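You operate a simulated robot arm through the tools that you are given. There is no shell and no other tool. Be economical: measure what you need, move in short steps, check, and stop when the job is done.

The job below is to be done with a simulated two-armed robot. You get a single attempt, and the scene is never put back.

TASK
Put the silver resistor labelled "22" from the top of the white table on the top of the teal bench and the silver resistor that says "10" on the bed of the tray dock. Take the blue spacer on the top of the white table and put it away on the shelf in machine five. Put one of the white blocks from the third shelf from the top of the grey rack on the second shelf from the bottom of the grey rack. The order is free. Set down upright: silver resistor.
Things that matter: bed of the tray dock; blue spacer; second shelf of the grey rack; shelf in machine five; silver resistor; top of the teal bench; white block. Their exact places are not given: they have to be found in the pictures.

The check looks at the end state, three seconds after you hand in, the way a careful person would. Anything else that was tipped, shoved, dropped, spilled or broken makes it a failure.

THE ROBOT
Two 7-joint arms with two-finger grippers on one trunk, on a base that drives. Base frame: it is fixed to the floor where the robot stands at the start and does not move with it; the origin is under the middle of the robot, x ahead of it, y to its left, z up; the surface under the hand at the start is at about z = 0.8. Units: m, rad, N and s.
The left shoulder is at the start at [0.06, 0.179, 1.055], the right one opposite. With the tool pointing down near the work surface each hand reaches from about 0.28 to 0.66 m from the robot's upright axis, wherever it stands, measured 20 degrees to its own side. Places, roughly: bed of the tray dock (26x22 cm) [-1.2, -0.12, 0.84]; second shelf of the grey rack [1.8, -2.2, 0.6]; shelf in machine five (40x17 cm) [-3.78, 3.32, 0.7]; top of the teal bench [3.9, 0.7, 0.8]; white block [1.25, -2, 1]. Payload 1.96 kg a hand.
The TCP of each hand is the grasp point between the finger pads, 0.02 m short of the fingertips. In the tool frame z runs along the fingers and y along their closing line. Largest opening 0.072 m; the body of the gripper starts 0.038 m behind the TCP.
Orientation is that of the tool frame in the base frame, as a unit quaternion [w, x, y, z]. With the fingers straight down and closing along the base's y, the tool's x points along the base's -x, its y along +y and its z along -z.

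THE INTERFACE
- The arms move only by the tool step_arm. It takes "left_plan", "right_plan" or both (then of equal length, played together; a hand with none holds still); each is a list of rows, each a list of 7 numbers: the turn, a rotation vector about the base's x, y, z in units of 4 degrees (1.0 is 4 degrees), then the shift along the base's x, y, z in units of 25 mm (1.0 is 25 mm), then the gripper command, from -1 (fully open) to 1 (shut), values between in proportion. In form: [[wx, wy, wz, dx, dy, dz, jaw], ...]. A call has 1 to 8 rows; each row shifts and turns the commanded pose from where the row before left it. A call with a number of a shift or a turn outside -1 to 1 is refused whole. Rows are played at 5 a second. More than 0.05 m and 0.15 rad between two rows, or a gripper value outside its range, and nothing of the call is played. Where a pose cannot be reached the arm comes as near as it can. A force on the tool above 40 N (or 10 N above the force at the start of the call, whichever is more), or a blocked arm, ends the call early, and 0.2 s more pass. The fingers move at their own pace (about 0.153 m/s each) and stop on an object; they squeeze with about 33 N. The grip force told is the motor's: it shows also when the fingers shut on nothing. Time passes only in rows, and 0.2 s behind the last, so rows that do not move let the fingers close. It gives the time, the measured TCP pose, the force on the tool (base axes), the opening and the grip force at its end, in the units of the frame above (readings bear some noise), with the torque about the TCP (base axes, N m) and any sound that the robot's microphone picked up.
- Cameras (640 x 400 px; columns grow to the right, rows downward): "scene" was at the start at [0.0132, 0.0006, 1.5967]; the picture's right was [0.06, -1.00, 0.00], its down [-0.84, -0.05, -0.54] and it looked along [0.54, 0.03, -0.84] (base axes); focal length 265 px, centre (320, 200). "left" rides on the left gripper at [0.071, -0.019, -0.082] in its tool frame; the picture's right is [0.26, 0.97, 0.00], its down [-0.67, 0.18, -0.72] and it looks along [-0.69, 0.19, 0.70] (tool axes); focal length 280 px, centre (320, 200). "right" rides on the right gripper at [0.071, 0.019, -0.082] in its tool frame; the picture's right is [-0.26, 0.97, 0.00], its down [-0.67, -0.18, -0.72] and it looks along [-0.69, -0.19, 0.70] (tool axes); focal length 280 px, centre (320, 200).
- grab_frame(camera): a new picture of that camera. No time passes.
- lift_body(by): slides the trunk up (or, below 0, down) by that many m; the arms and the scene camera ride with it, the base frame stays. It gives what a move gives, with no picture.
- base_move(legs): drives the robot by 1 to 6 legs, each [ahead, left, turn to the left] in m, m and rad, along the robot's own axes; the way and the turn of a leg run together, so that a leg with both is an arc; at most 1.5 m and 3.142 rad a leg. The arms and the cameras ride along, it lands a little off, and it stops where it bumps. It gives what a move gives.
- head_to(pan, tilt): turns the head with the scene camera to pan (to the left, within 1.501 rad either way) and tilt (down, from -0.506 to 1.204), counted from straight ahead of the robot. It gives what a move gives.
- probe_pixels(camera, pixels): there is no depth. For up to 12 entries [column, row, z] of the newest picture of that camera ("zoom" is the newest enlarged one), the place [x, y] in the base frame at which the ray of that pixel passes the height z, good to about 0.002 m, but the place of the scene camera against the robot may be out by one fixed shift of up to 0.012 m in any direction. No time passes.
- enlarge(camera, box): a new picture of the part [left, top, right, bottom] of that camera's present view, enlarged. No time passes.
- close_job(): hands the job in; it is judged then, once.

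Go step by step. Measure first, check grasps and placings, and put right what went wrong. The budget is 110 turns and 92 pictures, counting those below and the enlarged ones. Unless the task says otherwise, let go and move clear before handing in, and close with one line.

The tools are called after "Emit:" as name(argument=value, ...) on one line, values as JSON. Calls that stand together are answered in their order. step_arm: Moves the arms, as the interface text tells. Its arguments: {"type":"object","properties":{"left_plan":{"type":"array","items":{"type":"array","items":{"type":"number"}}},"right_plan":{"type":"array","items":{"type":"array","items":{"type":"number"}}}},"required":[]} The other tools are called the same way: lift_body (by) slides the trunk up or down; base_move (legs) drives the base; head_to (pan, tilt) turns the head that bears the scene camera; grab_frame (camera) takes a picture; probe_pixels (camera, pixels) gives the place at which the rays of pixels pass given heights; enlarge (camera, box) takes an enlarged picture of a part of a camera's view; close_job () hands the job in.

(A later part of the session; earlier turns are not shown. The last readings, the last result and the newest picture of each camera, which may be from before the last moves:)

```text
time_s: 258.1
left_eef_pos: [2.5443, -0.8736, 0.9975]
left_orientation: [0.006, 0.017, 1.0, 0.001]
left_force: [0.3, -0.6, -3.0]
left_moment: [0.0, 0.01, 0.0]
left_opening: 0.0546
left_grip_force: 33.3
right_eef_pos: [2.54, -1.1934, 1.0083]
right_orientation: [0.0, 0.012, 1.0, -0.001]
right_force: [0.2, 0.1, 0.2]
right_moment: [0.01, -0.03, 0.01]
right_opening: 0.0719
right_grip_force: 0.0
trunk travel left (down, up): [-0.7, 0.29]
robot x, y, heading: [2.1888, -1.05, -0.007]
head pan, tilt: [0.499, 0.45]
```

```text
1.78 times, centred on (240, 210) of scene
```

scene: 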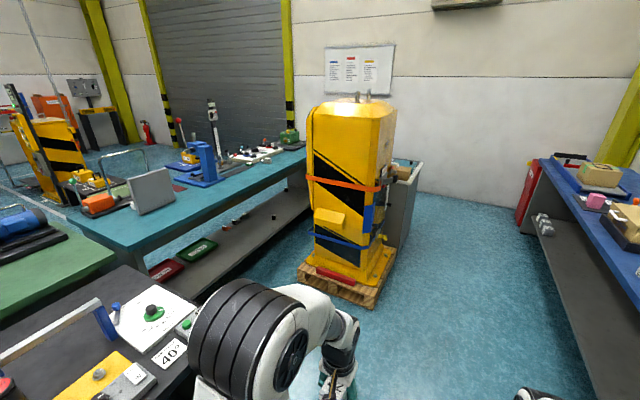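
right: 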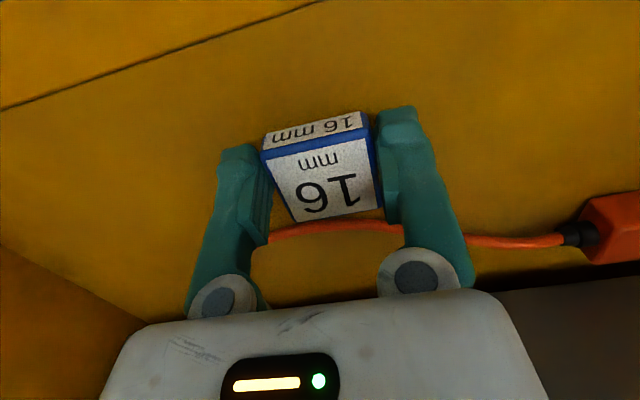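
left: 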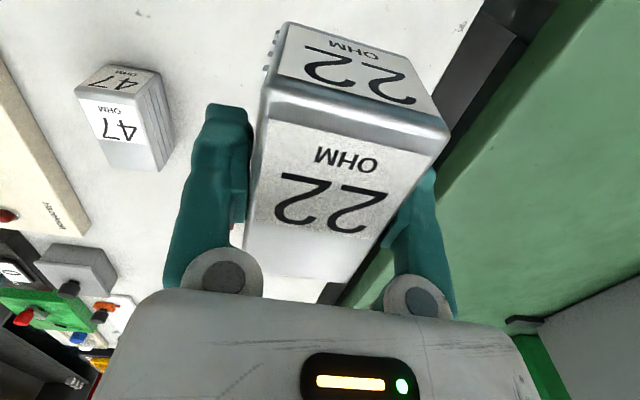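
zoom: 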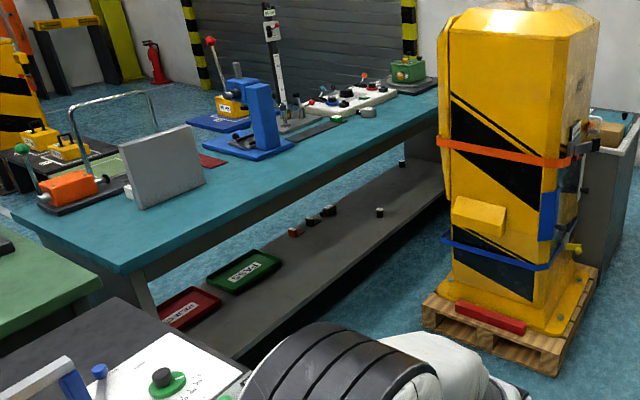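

Standing spot: x≈3.12 between the black table (ends x≈2.68) and pallet (starts x≈3.72). Drive there facing the bench.

Emit:
base_move(legs=[[0.93, 0, 0], [0, 0, 1.578], [0.75, 0, 0]])

Emit:
head_to(pan=0, tilt=0.75)

Emit:
grab_frame(camera="scene")

```text
time_s: 270.6
left_eef_pos: [2.939, 0.0486, 0.9966]
left_orientation: [0.004, -0.7, 0.714, 0.005]
left_force: [0.3, -0.1, -3.3]
left_moment: [0.04, 0.0, -0.02]
left_opening: 0.0542
left_grip_force: 32.7
right_eef_pos: [3.2634, 0.0483, 1.0081]
right_orientation: [0.0, -0.705, 0.709, 0.0]
right_force: [0.5, 0.2, 0.3]
right_moment: [0.0, -0.04, 0.01]
right_opening: 0.0718
right_grip_force: 0.3
trunk travel left (down, up): [-0.7, 0.29]
robot x, y, heading: [3.1257, -0.304, 1.579]
head pan, tilt: [0.499, 0.45]
```

```text
time_s: 271.6
left_eef_pos: [2.9395, 0.048, 0.9983]
left_orientation: [0.004, -0.701, 0.714, 0.005]
left_force: [-0.4, -0.4, -2.7]
left_moment: [0.04, -0.02, 0.01]
left_opening: 0.0541
left_grip_force: 33.2
right_eef_pos: [3.2633, 0.0488, 1.007]
right_orientation: [0.0, -0.704, 0.71, 0.0]
right_force: [0.2, 1.1, 0.3]
right_moment: [0.0, 0.0, 0.02]
right_opening: 0.0721
right_grip_force: 0.1
trunk travel left (down, up): [-0.7, 0.29]
robot x, y, heading: [3.1242, -0.3067, 1.581]
head pan, tilt: [0.0, 0.75]
```

```text
37 pictures are left
```

scene: 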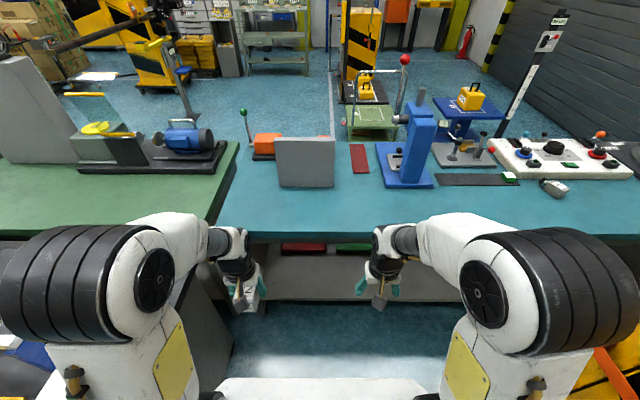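

Bench strip ahead is empty around (290,212). Probe the edge and check the grip.

Emit:
probe_pixels(camera="scene", pixels=[[300, 232, 0.8], [225, 225, 0.8], [290, 212, 0.8], [280, 187, 0.8], [335, 187, 0.8], [240, 180, 0.8]])

Emit:
grab_frame(camera="left")

```text
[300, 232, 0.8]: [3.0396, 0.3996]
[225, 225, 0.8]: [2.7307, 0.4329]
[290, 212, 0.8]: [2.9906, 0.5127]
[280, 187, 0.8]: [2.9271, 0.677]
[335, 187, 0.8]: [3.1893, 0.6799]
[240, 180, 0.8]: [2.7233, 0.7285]
```

```text
36 pictures are left
```

left: 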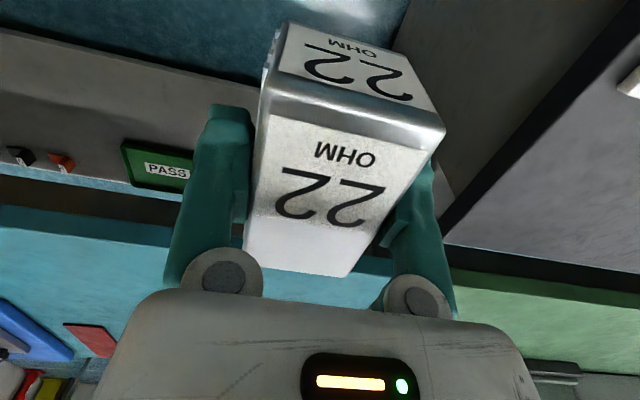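

Place at (2.98,0.51). Drive forward 0.27 and extend the left arm.

Emit:
base_move(legs=[[0.27, 0, 0]])

Emit:
step_arm(left_plan=[[0, 0, 0, 0.2, 1, -0.3, 1], [0, 0, 0, 0.2, 1, -0.3, 1], [0, 0, 0, 0.2, 1, -0.3, 1], [0, 0, 0, 0.2, 1, -0.3, 1], [0, 0, 0, 0.2, 1, -0.3, 1], [0, 0, 0, 0.2, 1, -0.3, 1], [0, 0, 0, 0.2, 1, -0.3, 1], [0, 0, 0, 0, 0.2, -0.3, 1]])

Emit:
grab_frame(camera="left")

Emit:
grab_frame(camera="scene")

```text
time_s: 273.5
left_eef_pos: [2.9387, 0.3184, 0.998]
left_orientation: [0.003, -0.7, 0.714, 0.004]
left_force: [-0.2, -0.2, -4.4]
left_moment: [-0.04, -0.01, -0.06]
left_opening: 0.0541
left_grip_force: 33.2
right_eef_pos: [3.2606, 0.3199, 1.0083]
right_orientation: [0.001, -0.704, 0.71, 0.001]
right_force: [-0.7, 1.2, -0.6]
right_moment: [-0.01, -0.02, 0.03]
right_opening: 0.072
right_grip_force: 0.0
trunk travel left (down, up): [-0.7, 0.29]
robot x, y, heading: [3.1222, -0.0328, 1.574]
head pan, tilt: [0.0, 0.75]
```

```text
time_s: 275.3
left_eef_pos: [2.9731, 0.5007, 0.9371]
left_orientation: [0.003, -0.7, 0.715, 0.005]
left_force: [0.8, 0.1, -4.0]
left_moment: [-0.03, 0.0, 0.0]
left_opening: 0.0539
left_grip_force: 32.5
right_eef_pos: [3.2612, 0.3198, 1.0081]
right_orientation: [0.0, -0.703, 0.711, -0.001]
right_force: [-0.5, 0.3, 0.3]
right_moment: [-0.02, 0.06, -0.01]
right_opening: 0.0719
right_grip_force: 0.0
trunk travel left (down, up): [-0.7, 0.29]
robot x, y, heading: [3.1218, -0.035, 1.583]
head pan, tilt: [0.0, 0.75]
```

```text
35 pictures are left
```

left: 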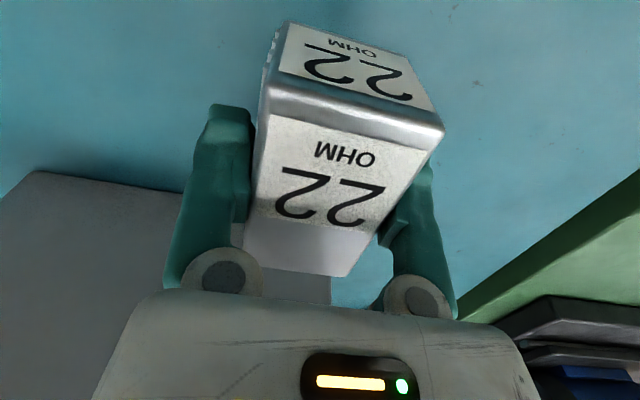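

```text
34 pictures are left
```

scene: 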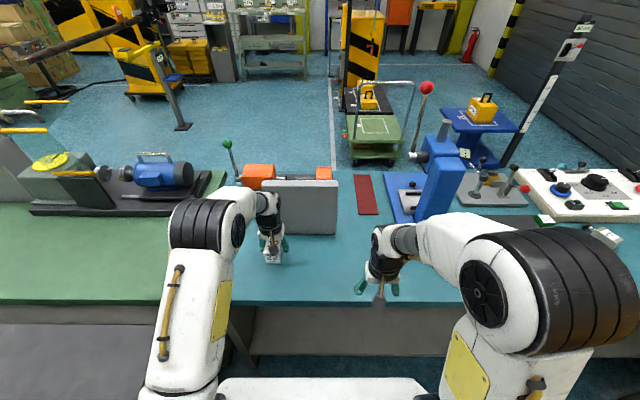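

Clear beneath. Lower toward contact (~0.835).

Emit:
step_arm(left_plan=[[0, 0, 0, 0, 0, -0.9, 1], [0, 0, 0, 0, 0, -0.9, 1], [0, 0, 0, 0, 0, -0.9, 1], [0, 0, 0, 0, 0, -0.7, 1], [0, 0, 0, 0, 0, -0.3, 1], [0, 0, 0, 0, 0, -0.1, 1], [0, 0, 0, 0, 0, 0, 1]])

Emit:
step_arm(left_plan=[[0, 0, 0, 0, 0, -0.06, 1], [0, 0, 0, 0, 0, -0.06, 1], [0, 0, 0, 0, 0, -0.06, 1], [0, 0, 0, 0, 0, 0, 1]])

```text
time_s: 276.0
left_eef_pos: [2.9733, 0.5024, 0.8869]
left_orientation: [0.006, -0.7, 0.714, 0.008]
left_force: [1.2, -6.0, 16.9]
left_moment: [-0.53, 0.16, 0.06]
left_opening: 0.0547
left_grip_force: 32.4
right_eef_pos: [3.2629, 0.3183, 1.0091]
right_orientation: [0.001, -0.704, 0.71, 0.001]
right_force: [-0.4, -0.4, -0.6]
right_moment: [0.02, 0.0, -0.01]
right_opening: 0.0722
right_grip_force: 0.1
trunk travel left (down, up): [-0.7, 0.29]
robot x, y, heading: [3.1219, -0.0377, 1.577]
head pan, tilt: [0.0, 0.75]
stopped in row 3 (left hand): the force on the tool passed its limit at 56 N (the readings are from after the stop); the commanded pose is now the measured one
```

```text
time_s: 276.7
left_eef_pos: [2.9738, 0.5023, 0.8882]
left_orientation: [0.008, -0.7, 0.714, 0.009]
left_force: [0.0, -7.6, 21.9]
left_moment: [-1.31, 0.05, 0.04]
left_opening: 0.0542
left_grip_force: 32.4
right_eef_pos: [3.2614, 0.3172, 1.0096]
right_orientation: [0.001, -0.704, 0.71, 0.001]
right_force: [-1.0, -0.1, -0.4]
right_moment: [0.01, 0.02, 0.04]
right_opening: 0.0719
right_grip_force: 0.0
trunk travel left (down, up): [-0.7, 0.29]
robot x, y, heading: [3.124, -0.0336, 1.578]
head pan, tilt: [0.0, 0.75]
stopped in row 3 (left hand): the force on the tool passed its limit at 43 N (the readings are from after the stop); the commanded pose is now the measured one
```

Contact came early at z≈0.888; check whether the block or something else is touching.

Emit:
grab_frame(camera="left")

Emit:
enlarge(camera="scene", box=[200, 160, 360, 320])

```text
33 pictures are left
```

left: 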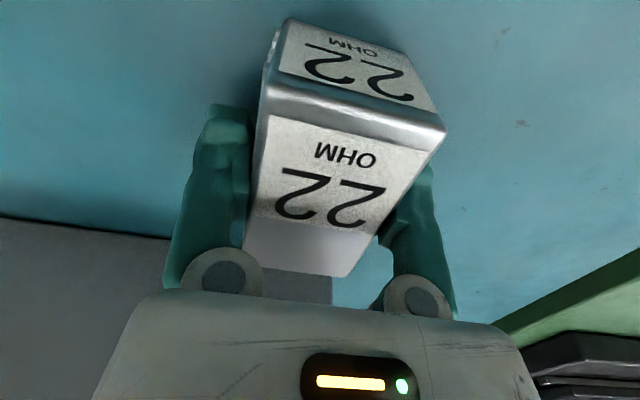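

```text
2.50 times, centred on (280, 240) of scene
```

zoom: 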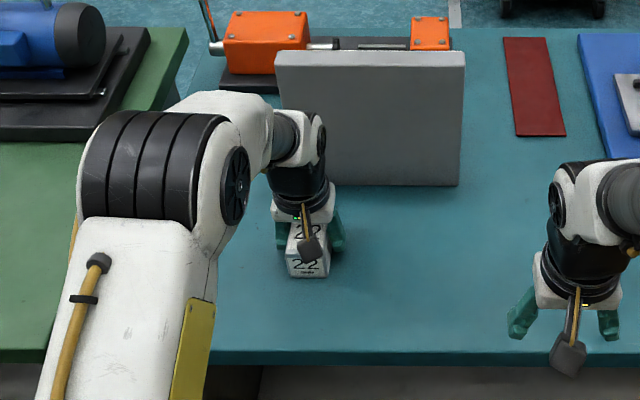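

Force/torque signature matches the earlier dock contact. Verify bench height by comparing the grey panel's base edge in both cameras.

Emit:
grab_frame(camera="scene")

Emit:
probe_pixels(camera="left", pixels=[[10, 217, 0.8], [160, 239, 0.8], [10, 217, 0.85], [160, 239, 0.85]])

Emit:
probe_pixels(camera="scene", pixels=[[335, 234, 0.8], [335, 234, 0.85], [300, 234, 0.8], [300, 234, 0.85]])

```text
31 pictures are left
```

scene: 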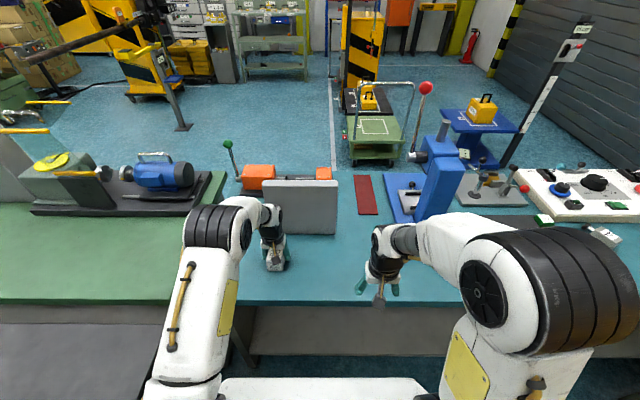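

```text
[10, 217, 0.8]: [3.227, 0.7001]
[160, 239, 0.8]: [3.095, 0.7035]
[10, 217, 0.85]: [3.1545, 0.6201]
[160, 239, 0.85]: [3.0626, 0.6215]
```

```text
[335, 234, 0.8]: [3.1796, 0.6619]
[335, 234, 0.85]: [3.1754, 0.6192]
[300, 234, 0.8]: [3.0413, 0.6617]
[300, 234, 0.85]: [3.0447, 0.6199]
```

Both cameras agree at z=0.85 (y 0.620), so the bench top is 0.85 and the block is seated. Release and withdraw.

Emit:
step_arm(left_plan=[[0, 0, 0, 0, 0, 0.03, 1], [0, 0, 0, 0, 0, 0, 0.6], [0, 0, 0, 0, 0, 0, -1], [0, 0, 0, 0, 0, 0, -1], [0, 0, 0, 0, 0, 0.5, -1], [0, 0, 0, 0, 0, 1, -1], [0, 0, 0, 0, 0, 1, -1], [0, 0, 0, 0, -0.5, 1, -1]])

Emit:
step_arm(left_plan=[[0, 0, 0, 0, -1, 0.6, -1], [0, 0, 0, 0, -1, 0.6, -1], [0, 0, 0, 0, -1, 0, -1], [0, 0, 0, 0, -1, 0, -1], [0, 0, 0, 0, -1, 0, -1], [0, 0, 0, 0, -1, 0, -1]])

Emit:
enlarge(camera="scene", box=[200, 180, 380, 310])

```text
time_s: 278.5
left_eef_pos: [2.975, 0.4912, 0.974]
left_orientation: [0.008, -0.7, 0.715, 0.009]
left_force: [0.5, 0.2, -0.1]
left_moment: [0.05, 0.01, 0.0]
left_opening: 0.0718
left_grip_force: 0.1
right_eef_pos: [3.2603, 0.32, 1.0079]
right_orientation: [0.001, -0.704, 0.71, 0.001]
right_force: [0.3, -0.5, -0.2]
right_moment: [-0.02, -0.02, 0.02]
right_opening: 0.0718
right_grip_force: 0.1
trunk travel left (down, up): [-0.7, 0.29]
robot x, y, heading: [3.1246, -0.0373, 1.578]
head pan, tilt: [0.0, 0.75]
```

```text
time_s: 279.9
left_eef_pos: [2.9744, 0.3425, 1.0039]
left_orientation: [0.008, -0.7, 0.714, 0.01]
left_force: [0.0, 0.3, -0.1]
left_moment: [0.01, 0.03, 0.01]
left_opening: 0.0719
left_grip_force: 0.0
right_eef_pos: [3.2616, 0.3195, 1.007]
right_orientation: [0.001, -0.704, 0.711, 0.001]
right_force: [-0.1, 1.0, -0.3]
right_moment: [0.0, -0.01, 0.01]
right_opening: 0.0721
right_grip_force: 0.0
trunk travel left (down, up): [-0.7, 0.29]
robot x, y, heading: [3.1216, -0.0319, 1.581]
head pan, tilt: [0.0, 0.75]
```

```text
3.08 times, centred on (290, 245) of scene
```

zoom: 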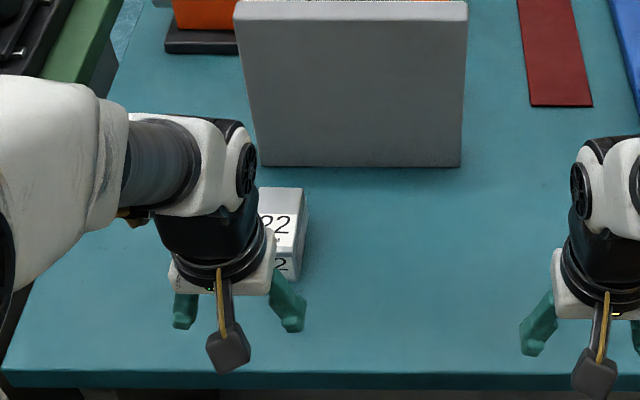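

22 stands upright on the teal bench. Back out, turn to the rack and strafe to x≈1.3.

Emit:
base_move(legs=[[-1.02, 0, 0], [0, 0, -1.58], [0, 0, -1.57], [0, -1.5, 0], [0, -0.3, 0]])

Emit:
head_to(pan=0, tilt=0.5)

Emit:
grab_frame(camera="scene")

```text
time_s: 301.5
left_eef_pos: [1.4643, -1.4433, 1.0028]
left_orientation: [0.009, 0.715, 0.699, -0.008]
left_force: [0.7, -0.1, 0.4]
left_moment: [-0.02, 0.02, 0.0]
left_opening: 0.0722
left_grip_force: 0.0
right_eef_pos: [1.1798, -1.4212, 1.0081]
right_orientation: [0.0, 0.711, 0.703, 0.0]
right_force: [1.1, 0.2, -0.2]
right_moment: [-0.01, 0.04, 0.0]
right_opening: 0.0719
right_grip_force: 0.0
trunk travel left (down, up): [-0.7, 0.29]
robot x, y, heading: [1.3172, -1.0698, -1.564]
head pan, tilt: [0.0, 0.75]
```

```text
time_s: 302.3
left_eef_pos: [1.4653, -1.4441, 1.0039]
left_orientation: [0.01, 0.715, 0.699, -0.009]
left_force: [-0.3, 0.1, -0.5]
left_moment: [0.02, 0.0, 0.0]
left_opening: 0.0721
left_grip_force: 0.0
right_eef_pos: [1.1788, -1.4211, 1.0072]
right_orientation: [0.001, 0.711, 0.704, 0.0]
right_force: [-0.6, -0.3, 0.1]
right_moment: [0.02, 0.0, -0.01]
right_opening: 0.072
right_grip_force: 0.0
trunk travel left (down, up): [-0.7, 0.29]
robot x, y, heading: [1.3185, -1.0638, -1.568]
head pan, tilt: [0.0, 0.499]
```

```text
29 pictures are left
```

scene: 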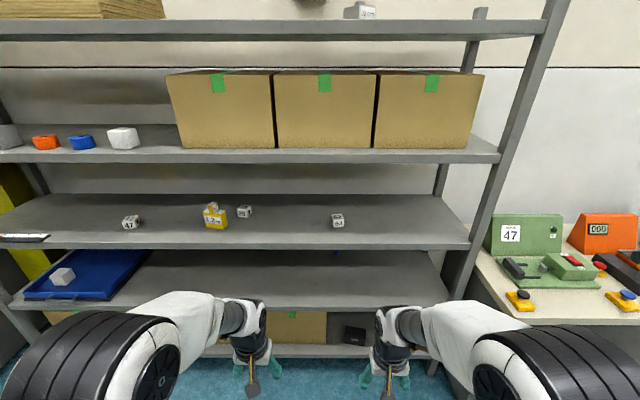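

Third shelf from top (row 245) holds small white blocks at (131,222), (244,211), (337,220); second from bottom is at row ~305. Enlarge.

Emit:
enlarge(camera="scene", box=[110, 180, 370, 330])

Emit:
probe_pixels(camera="scene", pixels=[[337, 227, 1.0], [337, 215, 1.04], [244, 217, 1.0], [131, 229, 1.0], [320, 242, 1.0], [320, 198, 1.0], [320, 305, 0.6], [320, 305, 0.65], [320, 252, 0.6], [460, 242, 1.0], [320, 158, 1.4], [440, 300, 0.6]])

```text
2.46 times, centred on (240, 255) of scene
```

zoom: 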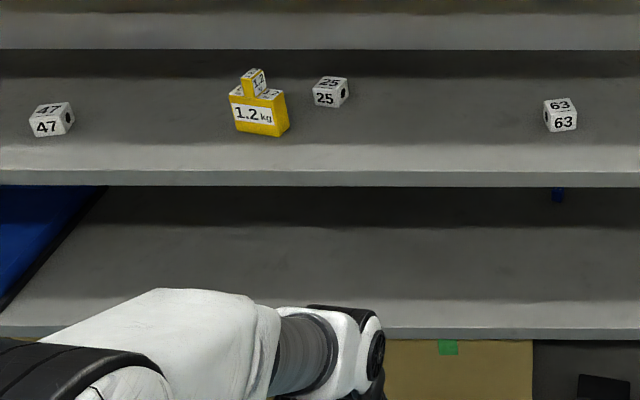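

```text
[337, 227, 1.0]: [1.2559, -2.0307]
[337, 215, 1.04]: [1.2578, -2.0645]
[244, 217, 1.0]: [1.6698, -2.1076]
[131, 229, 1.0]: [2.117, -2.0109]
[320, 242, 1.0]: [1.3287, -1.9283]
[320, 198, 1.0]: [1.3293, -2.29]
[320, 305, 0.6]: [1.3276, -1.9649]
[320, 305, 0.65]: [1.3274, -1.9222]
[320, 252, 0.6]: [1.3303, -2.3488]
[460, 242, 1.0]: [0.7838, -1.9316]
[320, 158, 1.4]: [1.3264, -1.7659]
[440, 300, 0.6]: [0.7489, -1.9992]
```

Target "63" at ≈(1.256,-2.04), shelf 3 z≈1.0 with ~0.33 m headroom. I'll tilt the right tool 30° forward, raise the trunk, and shift so that the right hand lines up.

Emit:
step_arm(right_plan=[[-0.94, 0, 0, 0, 0, 0, -1], [-0.94, 0, 0, 0, 0, 0, -1], [-0.94, 0, 0, 0, 0, 0, -1], [-0.94, 0, 0, 0, 0, 0, -1], [-0.94, 0, 0, 0, 0, 0, -1], [-0.94, 0, 0, 0, 0, 0, -1], [-0.94, 0, 0, 0, 0, 0, -1], [-0.94, 0, 0, 0, 0, 0, -1]])

Emit:
lift_body(by=0.14)

Emit:
base_move(legs=[[0, 0.08, 0], [0.35, 0, 0]])

Emit:
grab_frame(camera="right")

```text
time_s: 304.1
left_eef_pos: [1.465, -1.4451, 1.0032]
left_orientation: [0.008, 0.716, 0.698, -0.008]
left_force: [-1.0, -0.3, 0.0]
left_moment: [-0.01, -0.01, -0.03]
left_opening: 0.072
left_grip_force: 0.0
right_eef_pos: [1.1819, -1.4468, 1.0109]
right_orientation: [0.166, 0.691, 0.682, -0.171]
right_force: [-0.2, -0.3, 0.0]
right_moment: [0.01, -0.02, 0.0]
right_opening: 0.0721
right_grip_force: 0.1
right hand out of reach, approached as far as the arm can: row 6, 7, 8
trunk travel left (down, up): [-0.7, 0.29]
robot x, y, heading: [1.3181, -1.0675, -1.562]
head pan, tilt: [0.0, 0.499]
```

```text
time_s: 305.8
left_eef_pos: [1.4649, -1.4436, 1.144]
left_orientation: [0.009, 0.715, 0.699, -0.008]
left_force: [-1.1, 0.1, 0.5]
left_moment: [-0.02, 0.01, 0.0]
left_opening: 0.0722
left_grip_force: 0.1
right_eef_pos: [1.1823, -1.4473, 1.1507]
right_orientation: [0.166, 0.691, 0.682, -0.172]
right_force: [0.2, -0.1, -0.3]
right_moment: [-0.03, 0.03, 0.02]
right_opening: 0.0721
right_grip_force: 0.0
trunk travel left (down, up): [-0.84, 0.15]
robot x, y, heading: [1.3184, -1.0639, -1.564]
head pan, tilt: [0.0, 0.499]
```

```text
time_s: 308.7
left_eef_pos: [1.5504, -1.794, 1.1449]
left_orientation: [0.009, 0.713, 0.701, -0.008]
left_force: [0.5, 0.0, 0.7]
left_moment: [0.02, 0.04, -0.02]
left_opening: 0.072
left_grip_force: 0.1
right_eef_pos: [1.2659, -1.7981, 1.1508]
right_orientation: [0.166, 0.69, 0.683, -0.172]
right_force: [-0.8, 0.2, 0.5]
right_moment: [-0.01, -0.01, 0.02]
right_opening: 0.072
right_grip_force: 0.1
trunk travel left (down, up): [-0.84, 0.15]
robot x, y, heading: [1.4023, -1.4132, -1.562]
head pan, tilt: [0.0, 0.499]
```

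```text
27 pictures are left
```

right: 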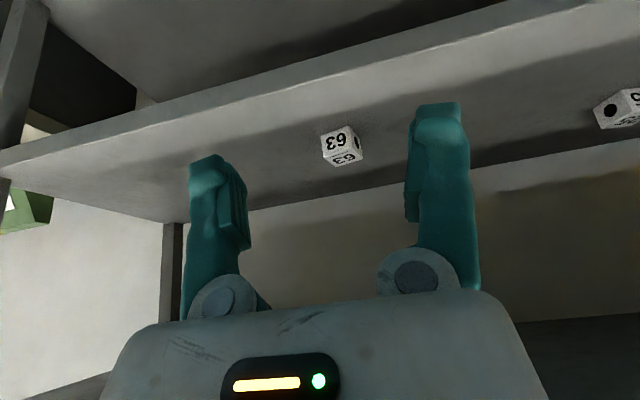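

Block 63 is right ahead at (341,147). Enlarge for the corners.

Emit:
enlarge(camera="right", box=[290, 100, 400, 190])

Emit:
probe_pixels(camera="right", pixels=[[321, 135, 1.0], [352, 125, 1.0], [363, 143, 1.0], [5, 150, 1.0], [500, 30, 1.0], [341, 147, 1.02], [250, 210, 1.0], [340, 190, 1.0]])

```text
4.44 times, centred on (345, 145) of right
```

zoom: 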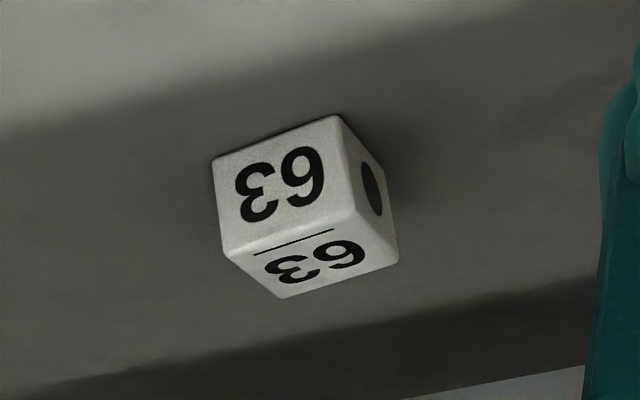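

```text
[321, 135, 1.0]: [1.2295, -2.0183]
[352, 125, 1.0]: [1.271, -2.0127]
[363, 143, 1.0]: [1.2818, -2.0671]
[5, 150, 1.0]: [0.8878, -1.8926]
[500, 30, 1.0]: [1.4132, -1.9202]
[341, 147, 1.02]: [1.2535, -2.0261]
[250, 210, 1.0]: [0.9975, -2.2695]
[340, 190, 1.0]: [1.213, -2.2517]
```

Emit:
probe_pixels(camera="zoom", pixels=[[212, 158, 1.0], [338, 115, 1.0], [382, 178, 1.0], [225, 250, 1.042], [352, 210, 1.042], [398, 262, 1.042], [283, 297, 1.042], [225, 250, 1.03], [352, 210, 1.03]])

```text
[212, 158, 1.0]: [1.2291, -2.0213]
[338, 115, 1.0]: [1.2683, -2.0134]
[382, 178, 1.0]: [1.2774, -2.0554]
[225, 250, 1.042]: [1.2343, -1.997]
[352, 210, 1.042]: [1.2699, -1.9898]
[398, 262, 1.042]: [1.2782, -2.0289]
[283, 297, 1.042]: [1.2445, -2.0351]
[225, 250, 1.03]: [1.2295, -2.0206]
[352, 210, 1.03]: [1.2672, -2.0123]
```

Block is ≈0.04×0.042×0.03, yaw ≈+0.21, centre ≈(1.253,-2.038). Lower in front of the shelf, yaw the tool, go closer and re-view.

Emit:
step_arm(right_plan=[[0, 0, 0.75, -0.15, 0, -0.9, -1], [0, 0, 0.75, -0.15, 0, -0.9, -1], [0, 0, 0.75, -0.15, 0, -0.9, -1], [0, 0, 0.75, -0.15, 0, -0.8, -1], [0, 0, 0, 0, -1, 0, -1], [0, 0, 0, 0, -1, 0, -1], [0, 0, 0, 0, -1, 0, -1], [0, 0, 0, 0, -1, 0, -1]])

Emit:
grab_frame(camera="right")

Emit:
enlarge(camera="right", box=[250, 60, 430, 210])

```text
time_s: 310.5
left_eef_pos: [1.5503, -1.7941, 1.1436]
left_orientation: [0.008, 0.714, 0.7, -0.007]
left_force: [-0.7, -1.6, 0.0]
left_moment: [0.04, -0.03, 0.0]
left_opening: 0.072
left_grip_force: 0.0
right_eef_pos: [1.2508, -1.9002, 1.0954]
right_orientation: [0.167, 0.632, 0.738, -0.164]
right_force: [0.1, 0.4, -0.6]
right_moment: [0.01, -0.02, -0.01]
right_opening: 0.0719
right_grip_force: 0.0
right hand out of reach, approached as far as the arm can: row 1, 2, 3
trunk travel left (down, up): [-0.84, 0.15]
robot x, y, heading: [1.4027, -1.4163, -1.557]
head pan, tilt: [0.0, 0.499]
```

```text
25 pictures are left
```

right: 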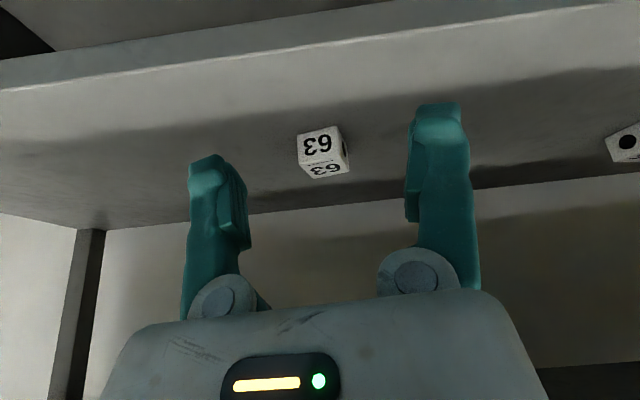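

```text
2.67 times, centred on (340, 135) of right
```

zoom: 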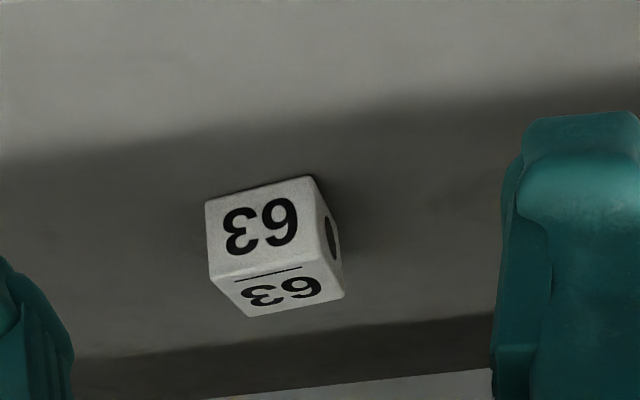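

Emit:
probe_pixels(camera="zoom", pixels=[[206, 202, 1.0], [312, 177, 1.0], [206, 202, 0.98], [312, 177, 0.98], [212, 280, 1.03], [322, 260, 1.03], [212, 280, 1.02], [322, 260, 1.02], [345, 298, 1.03], [247, 317, 1.03], [338, 245, 1.0]])

```text
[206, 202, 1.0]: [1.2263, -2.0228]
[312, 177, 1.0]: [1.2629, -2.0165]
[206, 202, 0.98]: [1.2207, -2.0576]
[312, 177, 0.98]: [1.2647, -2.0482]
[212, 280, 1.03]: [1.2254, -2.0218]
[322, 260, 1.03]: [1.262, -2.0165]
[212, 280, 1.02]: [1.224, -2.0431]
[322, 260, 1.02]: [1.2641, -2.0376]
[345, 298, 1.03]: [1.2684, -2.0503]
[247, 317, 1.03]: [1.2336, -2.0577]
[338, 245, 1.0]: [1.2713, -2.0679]
```

Shelf height 1.0 confirmed; block centre ≈(1.249,-2.038), top 1.03. Advance over it at z≈1.07.

Emit:
step_arm(right_plan=[[0, 0, 0, 0, -1, -0.2, -1], [0, 0, 0, 0, -1, -0.2, -1], [0, 0, 0, 0, -1, -0.2, -1], [0, 0, 0, 0, -1, -0.2, -1], [0, 0, 0, 0, -1, -0.2, -1], [0, 0, 0, 0, 0, 0, -1]])

Emit:
grab_frame(camera="right")

```text
time_s: 311.9
left_eef_pos: [1.5507, -1.7929, 1.1437]
left_orientation: [0.009, 0.714, 0.7, -0.008]
left_force: [-0.9, 0.8, -0.8]
left_moment: [0.01, -0.02, 0.01]
left_opening: 0.0722
left_grip_force: 0.1
right_eef_pos: [1.2502, -2.0233, 1.0683]
right_orientation: [0.167, 0.632, 0.739, -0.165]
right_force: [-0.1, -0.2, -0.5]
right_moment: [0.01, 0.03, 0.0]
right_opening: 0.0721
right_grip_force: 0.1
trunk travel left (down, up): [-0.84, 0.15]
robot x, y, heading: [1.4017, -1.4188, -1.564]
head pan, tilt: [0.0, 0.499]
```

```text
23 pictures are left
```

right: 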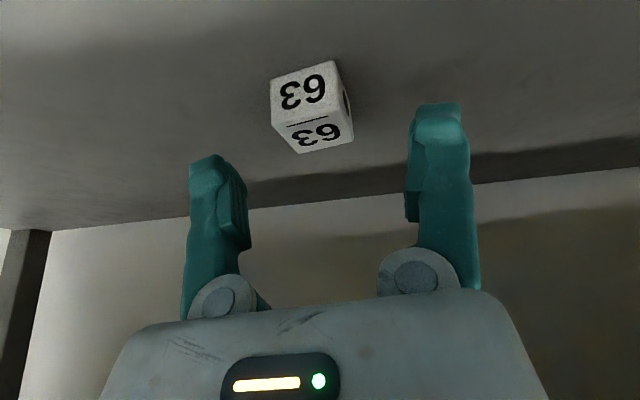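

Emit:
probe_pixels(camera="right", pixels=[[271, 83, 1.0], [333, 60, 1.0], [274, 124, 1.03], [342, 110, 1.03], [354, 140, 1.03], [298, 153, 1.03]])

```text
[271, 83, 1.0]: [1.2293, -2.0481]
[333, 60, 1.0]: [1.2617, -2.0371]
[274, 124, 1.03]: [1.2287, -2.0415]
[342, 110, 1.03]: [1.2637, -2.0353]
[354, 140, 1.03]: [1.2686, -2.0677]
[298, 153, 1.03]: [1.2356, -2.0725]
```

Triangulating the three views instead gives shelf z≈0.956, block front y≈-2.09, top ≈0.997, size ≈0.048. Lower the hand to ~1.03 (still in front of block) and drive 0.08 closer, then re-view.

Emit:
step_arm(right_plan=[[0, 0, 0, -0.1, 0, -0.8, -1], [0, 0, 0, -0.1, 0, -0.7, -1], [0, 0, 0, 0, 0, 0, -1]])

Emit:
base_move(legs=[[0.05, 0, 0]])

Emit:
grab_frame(camera="right")

```text
time_s: 312.7
left_eef_pos: [1.5506, -1.7928, 1.1431]
left_orientation: [0.009, 0.714, 0.7, -0.009]
left_force: [-0.5, -0.8, -0.5]
left_moment: [-0.02, 0.01, 0.0]
left_opening: 0.072
left_grip_force: 0.0
right_eef_pos: [1.2459, -2.0233, 1.0327]
right_orientation: [0.167, 0.632, 0.739, -0.165]
right_force: [-0.2, -0.6, -0.8]
right_moment: [-0.03, -0.07, 0.01]
right_opening: 0.0724
right_grip_force: 0.0
trunk travel left (down, up): [-0.84, 0.15]
robot x, y, heading: [1.4014, -1.4167, -1.56]
head pan, tilt: [0.0, 0.499]
```

```text
time_s: 313.6
left_eef_pos: [1.5507, -1.8391, 1.1458]
left_orientation: [0.01, 0.713, 0.701, -0.009]
left_force: [0.4, 0.7, 0.2]
left_moment: [-0.03, 0.03, -0.03]
left_opening: 0.0718
left_grip_force: 0.0
right_eef_pos: [1.2469, -2.0697, 1.0352]
right_orientation: [0.169, 0.63, 0.739, -0.166]
right_force: [0.4, 0.5, 0.3]
right_moment: [0.0, 0.02, 0.04]
right_opening: 0.0718
right_grip_force: 0.1
trunk travel left (down, up): [-0.84, 0.15]
robot x, y, heading: [1.3996, -1.4663, -1.561]
head pan, tilt: [0.0, 0.499]
```

```text
22 pictures are left
```

right: 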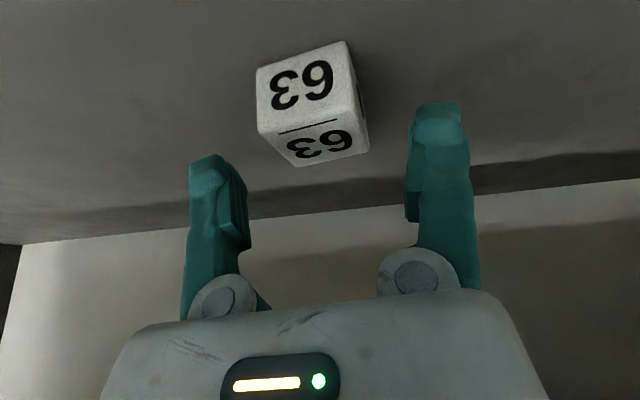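

Emit:
probe_pixels(camera="right", pixels=[[257, 72, 0.956], [346, 41, 0.956], [260, 133, 0.997], [355, 115, 0.997], [369, 151, 0.997], [296, 166, 0.997], [257, 72, 0.97], [346, 41, 0.97]])

```text
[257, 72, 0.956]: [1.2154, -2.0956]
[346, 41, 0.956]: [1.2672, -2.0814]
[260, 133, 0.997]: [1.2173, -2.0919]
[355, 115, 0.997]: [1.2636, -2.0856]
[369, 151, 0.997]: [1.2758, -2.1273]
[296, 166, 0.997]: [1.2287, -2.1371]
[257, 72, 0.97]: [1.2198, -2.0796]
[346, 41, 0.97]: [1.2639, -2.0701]
```

Consistent now: block centre (1.2464,-2.1105), yaw ≈0.22. Move in and down to z≈0.987.

Emit:
step_arm(right_plan=[[0, 0, 0.5, 0, -0.8, -0.2, -1], [0, 0, 0.5, 0, -0.75, -0.2, -1], [0, 0, 0, 0, 0, -0.5, -1], [0, 0, 0, 0, 0, -0.5, -1], [0, 0, 0, 0, 0, -0.5, -1], [0, 0, 0, 0, 0, 0, -1]])

Emit:
grab_frame(camera="right")

```text
time_s: 315.0
left_eef_pos: [1.5516, -1.8425, 1.1432]
left_orientation: [0.01, 0.713, 0.701, -0.007]
left_force: [1.4, 0.2, 0.5]
left_moment: [-0.01, 0.01, 0.0]
left_opening: 0.072
left_grip_force: 0.0
right_eef_pos: [1.2468, -2.1117, 0.9861]
right_orientation: [0.172, 0.605, 0.761, -0.158]
right_force: [-0.2, -0.5, -0.3]
right_moment: [-0.01, -0.02, 0.0]
right_opening: 0.0722
right_grip_force: 0.0
trunk travel left (down, up): [-0.84, 0.15]
robot x, y, heading: [1.404, -1.4666, -1.559]
head pan, tilt: [0.0, 0.499]
```

```text
21 pictures are left
```

right: 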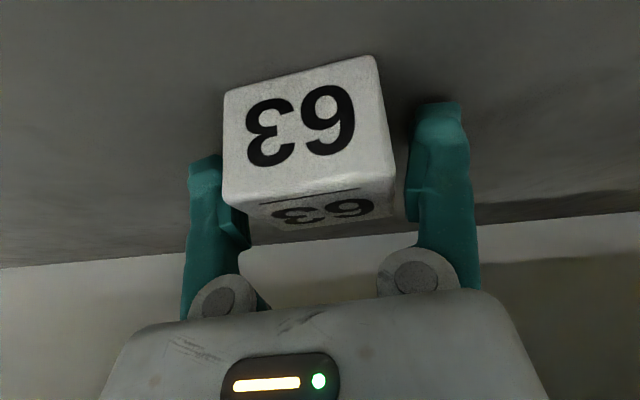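

Block is between the fingers. Close and lift a little.

Emit:
step_arm(right_plan=[[0, 0, 0, 0, 0, 0, 0.3], [0, 0, 0, 0, 0, 0, 1], [0, 0, 0, 0, 0, 0, 1], [0, 0, 0, 0, 0, 0, 1], [0, 0, 0, 0, 0, 0.3, 1], [0, 0, 0, 0, 0, 0.5, 1], [0, 0, 0, 0, 0, 0.5, 1], [0, 0, 0, 0, 0, 0, 1]])

Emit:
grab_frame(camera="right")

```text
time_s: 316.8
left_eef_pos: [1.5514, -1.8424, 1.1426]
left_orientation: [0.008, 0.714, 0.701, -0.007]
left_force: [-0.1, 0.1, -0.7]
left_moment: [0.0, 0.0, 0.01]
left_opening: 0.0721
left_grip_force: 0.1
right_eef_pos: [1.247, -2.1129, 1.0161]
right_orientation: [0.172, 0.605, 0.761, -0.159]
right_force: [0.1, 1.1, -2.6]
right_moment: [-0.01, 0.0, 0.02]
right_opening: 0.056
right_grip_force: 33.1
trunk travel left (down, up): [-0.84, 0.15]
robot x, y, heading: [1.4025, -1.4702, -1.56]
head pan, tilt: [0.0, 0.499]
```

```text
20 pictures are left
```

right: 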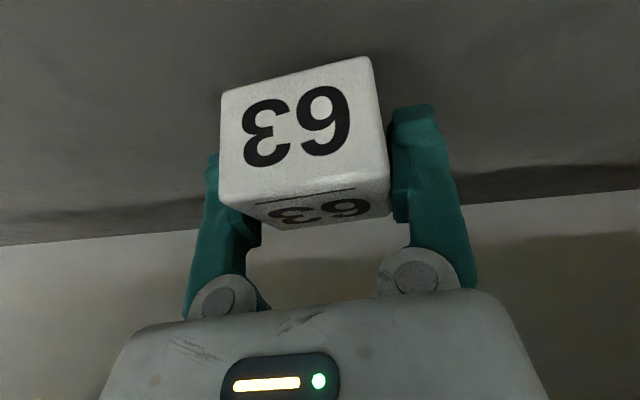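

The 63 block is held (56 mm). Back straight out, then lower the trunk to the level of the second-lowest shelf and look.

Emit:
base_move(legs=[[-0.33, 0, 0]])

Emit:
lift_body(by=-0.34)

Emit:
grab_frame(camera="right")

Emit:
grab_frame(camera="scene")

```text
time_s: 319.0
left_eef_pos: [1.5462, -1.5206, 1.1425]
left_orientation: [0.009, 0.715, 0.699, -0.007]
left_force: [1.1, 0.5, -0.7]
left_moment: [0.0, -0.01, -0.01]
left_opening: 0.072
left_grip_force: 0.1
right_eef_pos: [1.2404, -1.789, 1.0166]
right_orientation: [0.172, 0.607, 0.759, -0.158]
right_force: [-1.3, 0.3, -3.2]
right_moment: [-0.03, -0.01, -0.04]
right_opening: 0.0561
right_grip_force: 32.9
trunk travel left (down, up): [-0.84, 0.15]
robot x, y, heading: [1.4003, -1.1449, -1.567]
head pan, tilt: [0.0, 0.499]
```

```text
time_s: 322.3
left_eef_pos: [1.5449, -1.5217, 0.8033]
left_orientation: [0.009, 0.715, 0.699, -0.009]
left_force: [-0.2, 0.0, 0.4]
left_moment: [-0.01, 0.01, -0.01]
left_opening: 0.0722
left_grip_force: 0.2
right_eef_pos: [1.2414, -1.7867, 0.6774]
right_orientation: [0.172, 0.608, 0.759, -0.159]
right_force: [-0.2, -1.0, -2.5]
right_moment: [-0.01, -0.01, -0.02]
right_opening: 0.0556
right_grip_force: 32.8
trunk travel left (down, up): [-0.5, 0.49]
robot x, y, heading: [1.3997, -1.1431, -1.565]
head pan, tilt: [0.0, 0.499]
```

```text
19 pictures are left
```

right: 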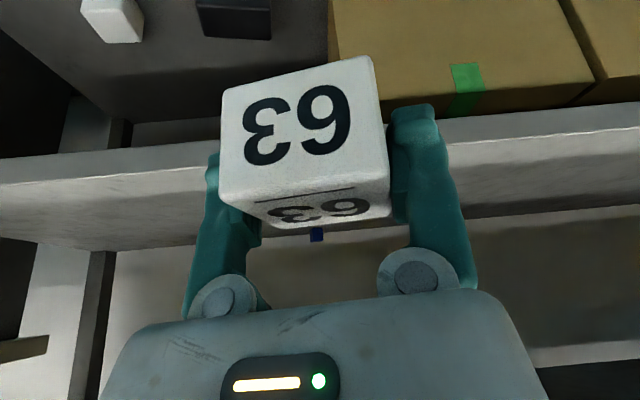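

```text
18 pictures are left
```

scene: 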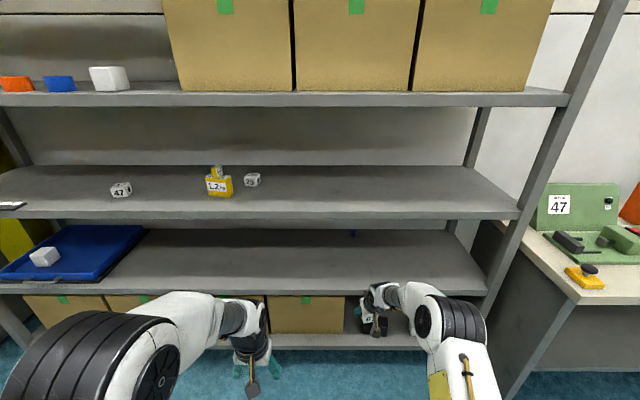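

Enlarge the wrist view to find the shelf's front edge and height.

Emit:
enlarge(camera="right", box=[0, 80, 240, 280])

Emit:
enlarge(camera="scene", box=[320, 190, 520, 330])

```text
2.00 times, centred on (120, 180) of right
```

zoom: 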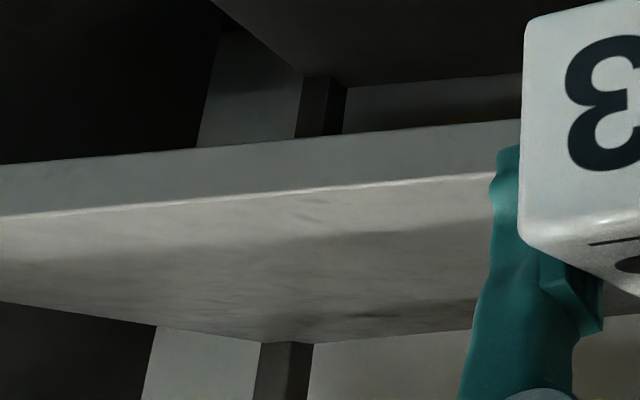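

```text
2.86 times, centred on (420, 260) of scene
```

zoom: 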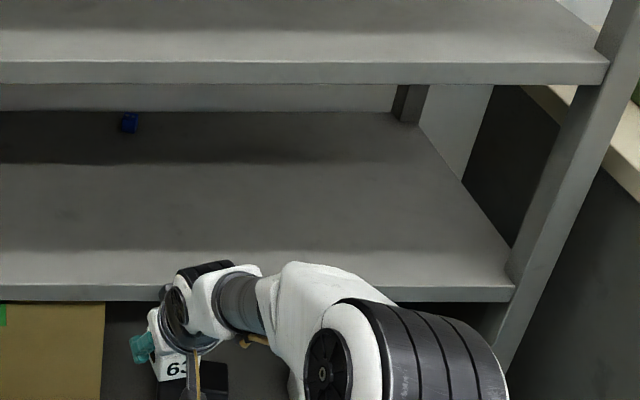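

Emit:
probe_pixels(camera="right", pixels=[[60, 181, 0.56], [205, 166, 0.56], [60, 181, 0.6], [205, 166, 0.6], [60, 181, 0.52], [205, 166, 0.52]])

Emit:
probe_pixels(camera="scene", pixels=[[400, 212, 0.956], [400, 290, 0.56], [400, 290, 0.6], [400, 290, 0.52], [353, 233, 0.58], [350, 270, 0.58]])

```text
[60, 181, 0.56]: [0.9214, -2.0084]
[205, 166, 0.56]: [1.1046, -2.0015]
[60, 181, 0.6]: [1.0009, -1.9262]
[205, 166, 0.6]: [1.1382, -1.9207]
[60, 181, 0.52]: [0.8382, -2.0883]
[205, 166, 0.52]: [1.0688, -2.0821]
```

```text
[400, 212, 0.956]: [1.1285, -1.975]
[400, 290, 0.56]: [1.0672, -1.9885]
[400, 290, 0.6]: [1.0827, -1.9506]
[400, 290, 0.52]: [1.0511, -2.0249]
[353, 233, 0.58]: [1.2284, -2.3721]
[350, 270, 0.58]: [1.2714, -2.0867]
```

Shelf 4 is z≈0.575, front edge y≈-1.975. Trim down 0.03 and drive in 0.33 m.

Emit:
lift_body(by=-0.03)

Emit:
base_move(legs=[[0.33, 0, 0]])

Emit:
grab_frame(camera="right")

```text
time_s: 323.1
left_eef_pos: [1.5459, -1.5209, 0.7736]
left_orientation: [0.009, 0.715, 0.699, -0.008]
left_force: [-0.6, -0.8, -0.4]
left_moment: [-0.01, -0.01, 0.01]
left_opening: 0.0719
left_grip_force: 0.2
right_eef_pos: [1.2407, -1.7881, 0.6482]
right_orientation: [0.172, 0.607, 0.759, -0.159]
right_force: [1.5, 0.4, -3.1]
right_moment: [-0.04, 0.0, 0.0]
right_opening: 0.0554
right_grip_force: 32.8
trunk travel left (down, up): [-0.47, 0.52]
robot x, y, heading: [1.4035, -1.1418, -1.564]
head pan, tilt: [0.0, 0.499]
```

```text
time_s: 325.4
left_eef_pos: [1.5437, -1.8506, 0.7741]
left_orientation: [0.009, 0.718, 0.696, -0.008]
left_force: [0.9, -0.1, 0.3]
left_moment: [-0.01, 0.01, -0.03]
left_opening: 0.072
left_grip_force: 0.1
right_eef_pos: [1.2381, -2.1102, 0.6401]
right_orientation: [0.166, 0.611, 0.759, -0.153]
right_force: [-0.4, 0.4, -2.2]
right_moment: [-0.02, 0.0, -0.01]
right_opening: 0.0556
right_grip_force: 32.8
trunk travel left (down, up): [-0.47, 0.52]
robot x, y, heading: [1.4016, -1.4687, -1.574]
head pan, tilt: [0.0, 0.499]
stopped in leg 1: the robot was blocked; the commanded pose is now the measured one
```

```text
15 pictures are left
```

right: 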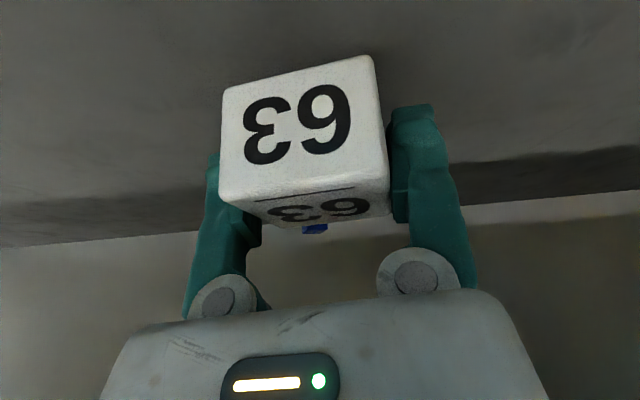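

The move ended blocked at the very end (wrist likely grazing shelf 3's edge), with the block already over the shelf at y -2.11. Lower gently to contact.

Emit:
step_arm(right_plan=[[0, 0, 0, 0, 0, -0.3, 1], [0, 0, 0, 0, 0, -0.3, 1], [0, 0, 0, 0, 0, -0.3, 1], [0, 0, 0, 0, 0, -0.1, 1], [0, 0, 0, 0, 0, -0.08, 1], [0, 0, 0, 0, 0, 0, 1]])

Emit:
grab_frame(camera="scene")

```text
time_s: 326.8
left_eef_pos: [1.5449, -1.8501, 0.7735]
left_orientation: [0.009, 0.718, 0.696, -0.008]
left_force: [0.5, -0.4, 0.8]
left_moment: [0.01, 0.03, -0.03]
left_opening: 0.0721
left_grip_force: 0.1
right_eef_pos: [1.237, -2.1114, 0.6151]
right_orientation: [0.168, 0.61, 0.759, -0.155]
right_force: [-0.2, 0.1, -2.2]
right_moment: [0.01, 0.01, -0.04]
right_opening: 0.0552
right_grip_force: 32.7
trunk travel left (down, up): [-0.47, 0.52]
robot x, y, heading: [1.3983, -1.4741, -1.573]
head pan, tilt: [0.0, 0.499]
```

```text
14 pictures are left
```

scene: 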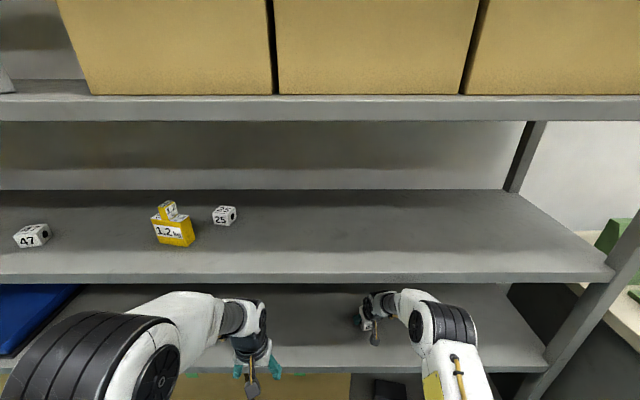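

Shelf 3 items are undisturbed; z 0.615 with no contact yet. Continue down in fine steps.

Emit:
step_arm(right_plan=[[0, 0, 0, 0, 0, -0.08, 1], [0, 0, 0, 0, 0, -0.08, 1], [0, 0, 0, 0, 0, -0.06, 1], [0, 0, 0, 0, 0, -0.06, 1], [0, 0, 0, 0, 0, -0.06, 1], [0, 0, 0, 0, 0, 0, 1]])

```text
time_s: 328.2
left_eef_pos: [1.5444, -1.8504, 0.774]
left_orientation: [0.009, 0.718, 0.696, -0.008]
left_force: [-0.7, -0.9, 0.2]
left_moment: [0.03, -0.04, 0.0]
left_opening: 0.0719
left_grip_force: 0.0
right_eef_pos: [1.2389, -2.1094, 0.6069]
right_orientation: [0.168, 0.611, 0.758, -0.155]
right_force: [0.9, -0.8, 6.7]
right_moment: [-0.24, 0.18, 0.01]
right_opening: 0.0555
right_grip_force: 33.5
trunk travel left (down, up): [-0.47, 0.52]
robot x, y, heading: [1.4004, -1.4705, -1.57]
head pan, tilt: [0.0, 0.499]
```

Contact begins (≈9 N change). One more millimetre, release, and lift along.

Emit:
step_arm(right_plan=[[0, 0, 0, 0, 0, -0.04, 1], [0, 0, 0, 0, 0, 0, 0.6], [0, 0, 0, 0, 0, 0, -1], [0, 0, 0, 0, 0, 0, -1], [0, 0, 0, 0, 0, 0, -1]])

Emit:
grab_frame(camera="right")

```text
time_s: 329.4
left_eef_pos: [1.5448, -1.8501, 0.7728]
left_orientation: [0.009, 0.717, 0.696, -0.008]
left_force: [0.5, 0.6, -0.4]
left_moment: [0.01, -0.03, 0.01]
left_opening: 0.072
left_grip_force: 0.0
right_eef_pos: [1.2376, -2.1101, 0.6056]
right_orientation: [0.167, 0.61, 0.759, -0.155]
right_force: [1.2, 0.4, 0.4]
right_moment: [0.02, 0.01, 0.01]
right_opening: 0.0721
right_grip_force: 0.1
trunk travel left (down, up): [-0.47, 0.52]
robot x, y, heading: [1.3984, -1.472, -1.569]
head pan, tilt: [0.0, 0.499]
```

```text
13 pictures are left
```

right: 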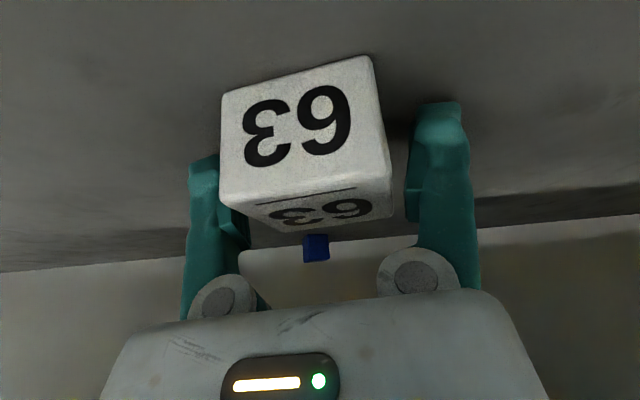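

Block rests flat, fingers open. Withdraw along the finger plane, then drive back.

Emit:
step_arm(right_plan=[[0, 0, 0, -0.1, 0.45, 0.2, -1], [0, 0, 0, -0.19, 0.9, 0.2, -1], [0, 0, 0, -0.19, 0.9, 0.2, -1], [0, 0, 0, -0.19, 0.9, 0.2, -1], [0, 0, 0, 0, 0.9, 0, -1], [0, 0, 0, 0, 0, 0, -1]])

Emit:
base_move(legs=[[-0.4, 0, 0]])

Emit:
grab_frame(camera="scene")

```text
time_s: 330.8
left_eef_pos: [1.5434, -1.8508, 0.7745]
left_orientation: [0.009, 0.718, 0.696, -0.008]
left_force: [-1.2, -0.2, 0.5]
left_moment: [0.0, 0.0, 0.02]
left_opening: 0.072
left_grip_force: 0.0
right_eef_pos: [1.2214, -2.0073, 0.6254]
right_orientation: [0.167, 0.611, 0.759, -0.154]
right_force: [-0.7, -0.3, 0.6]
right_moment: [0.0, -0.02, -0.03]
right_opening: 0.0719
right_grip_force: 0.0
trunk travel left (down, up): [-0.47, 0.52]
robot x, y, heading: [1.4014, -1.4699, -1.571]
head pan, tilt: [0.0, 0.499]
```

```text
time_s: 333.3
left_eef_pos: [1.5435, -1.451, 0.7738]
left_orientation: [0.009, 0.718, 0.696, -0.008]
left_force: [1.1, 0.7, 0.3]
left_moment: [-0.04, 0.0, -0.01]
left_opening: 0.0719
left_grip_force: 0.0
right_eef_pos: [1.2228, -1.608, 0.6253]
right_orientation: [0.168, 0.611, 0.758, -0.155]
right_force: [0.0, 0.5, -0.4]
right_moment: [0.02, -0.02, -0.03]
right_opening: 0.072
right_grip_force: 0.1
trunk travel left (down, up): [-0.47, 0.52]
robot x, y, heading: [1.4008, -1.0719, -1.576]
head pan, tilt: [0.0, 0.499]
```

```text
12 pictures are left
```

scene: 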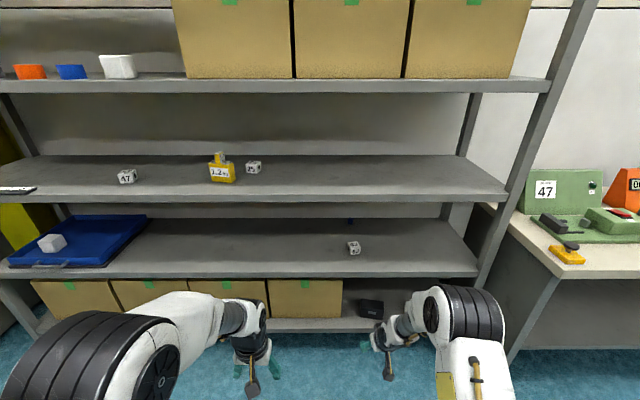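

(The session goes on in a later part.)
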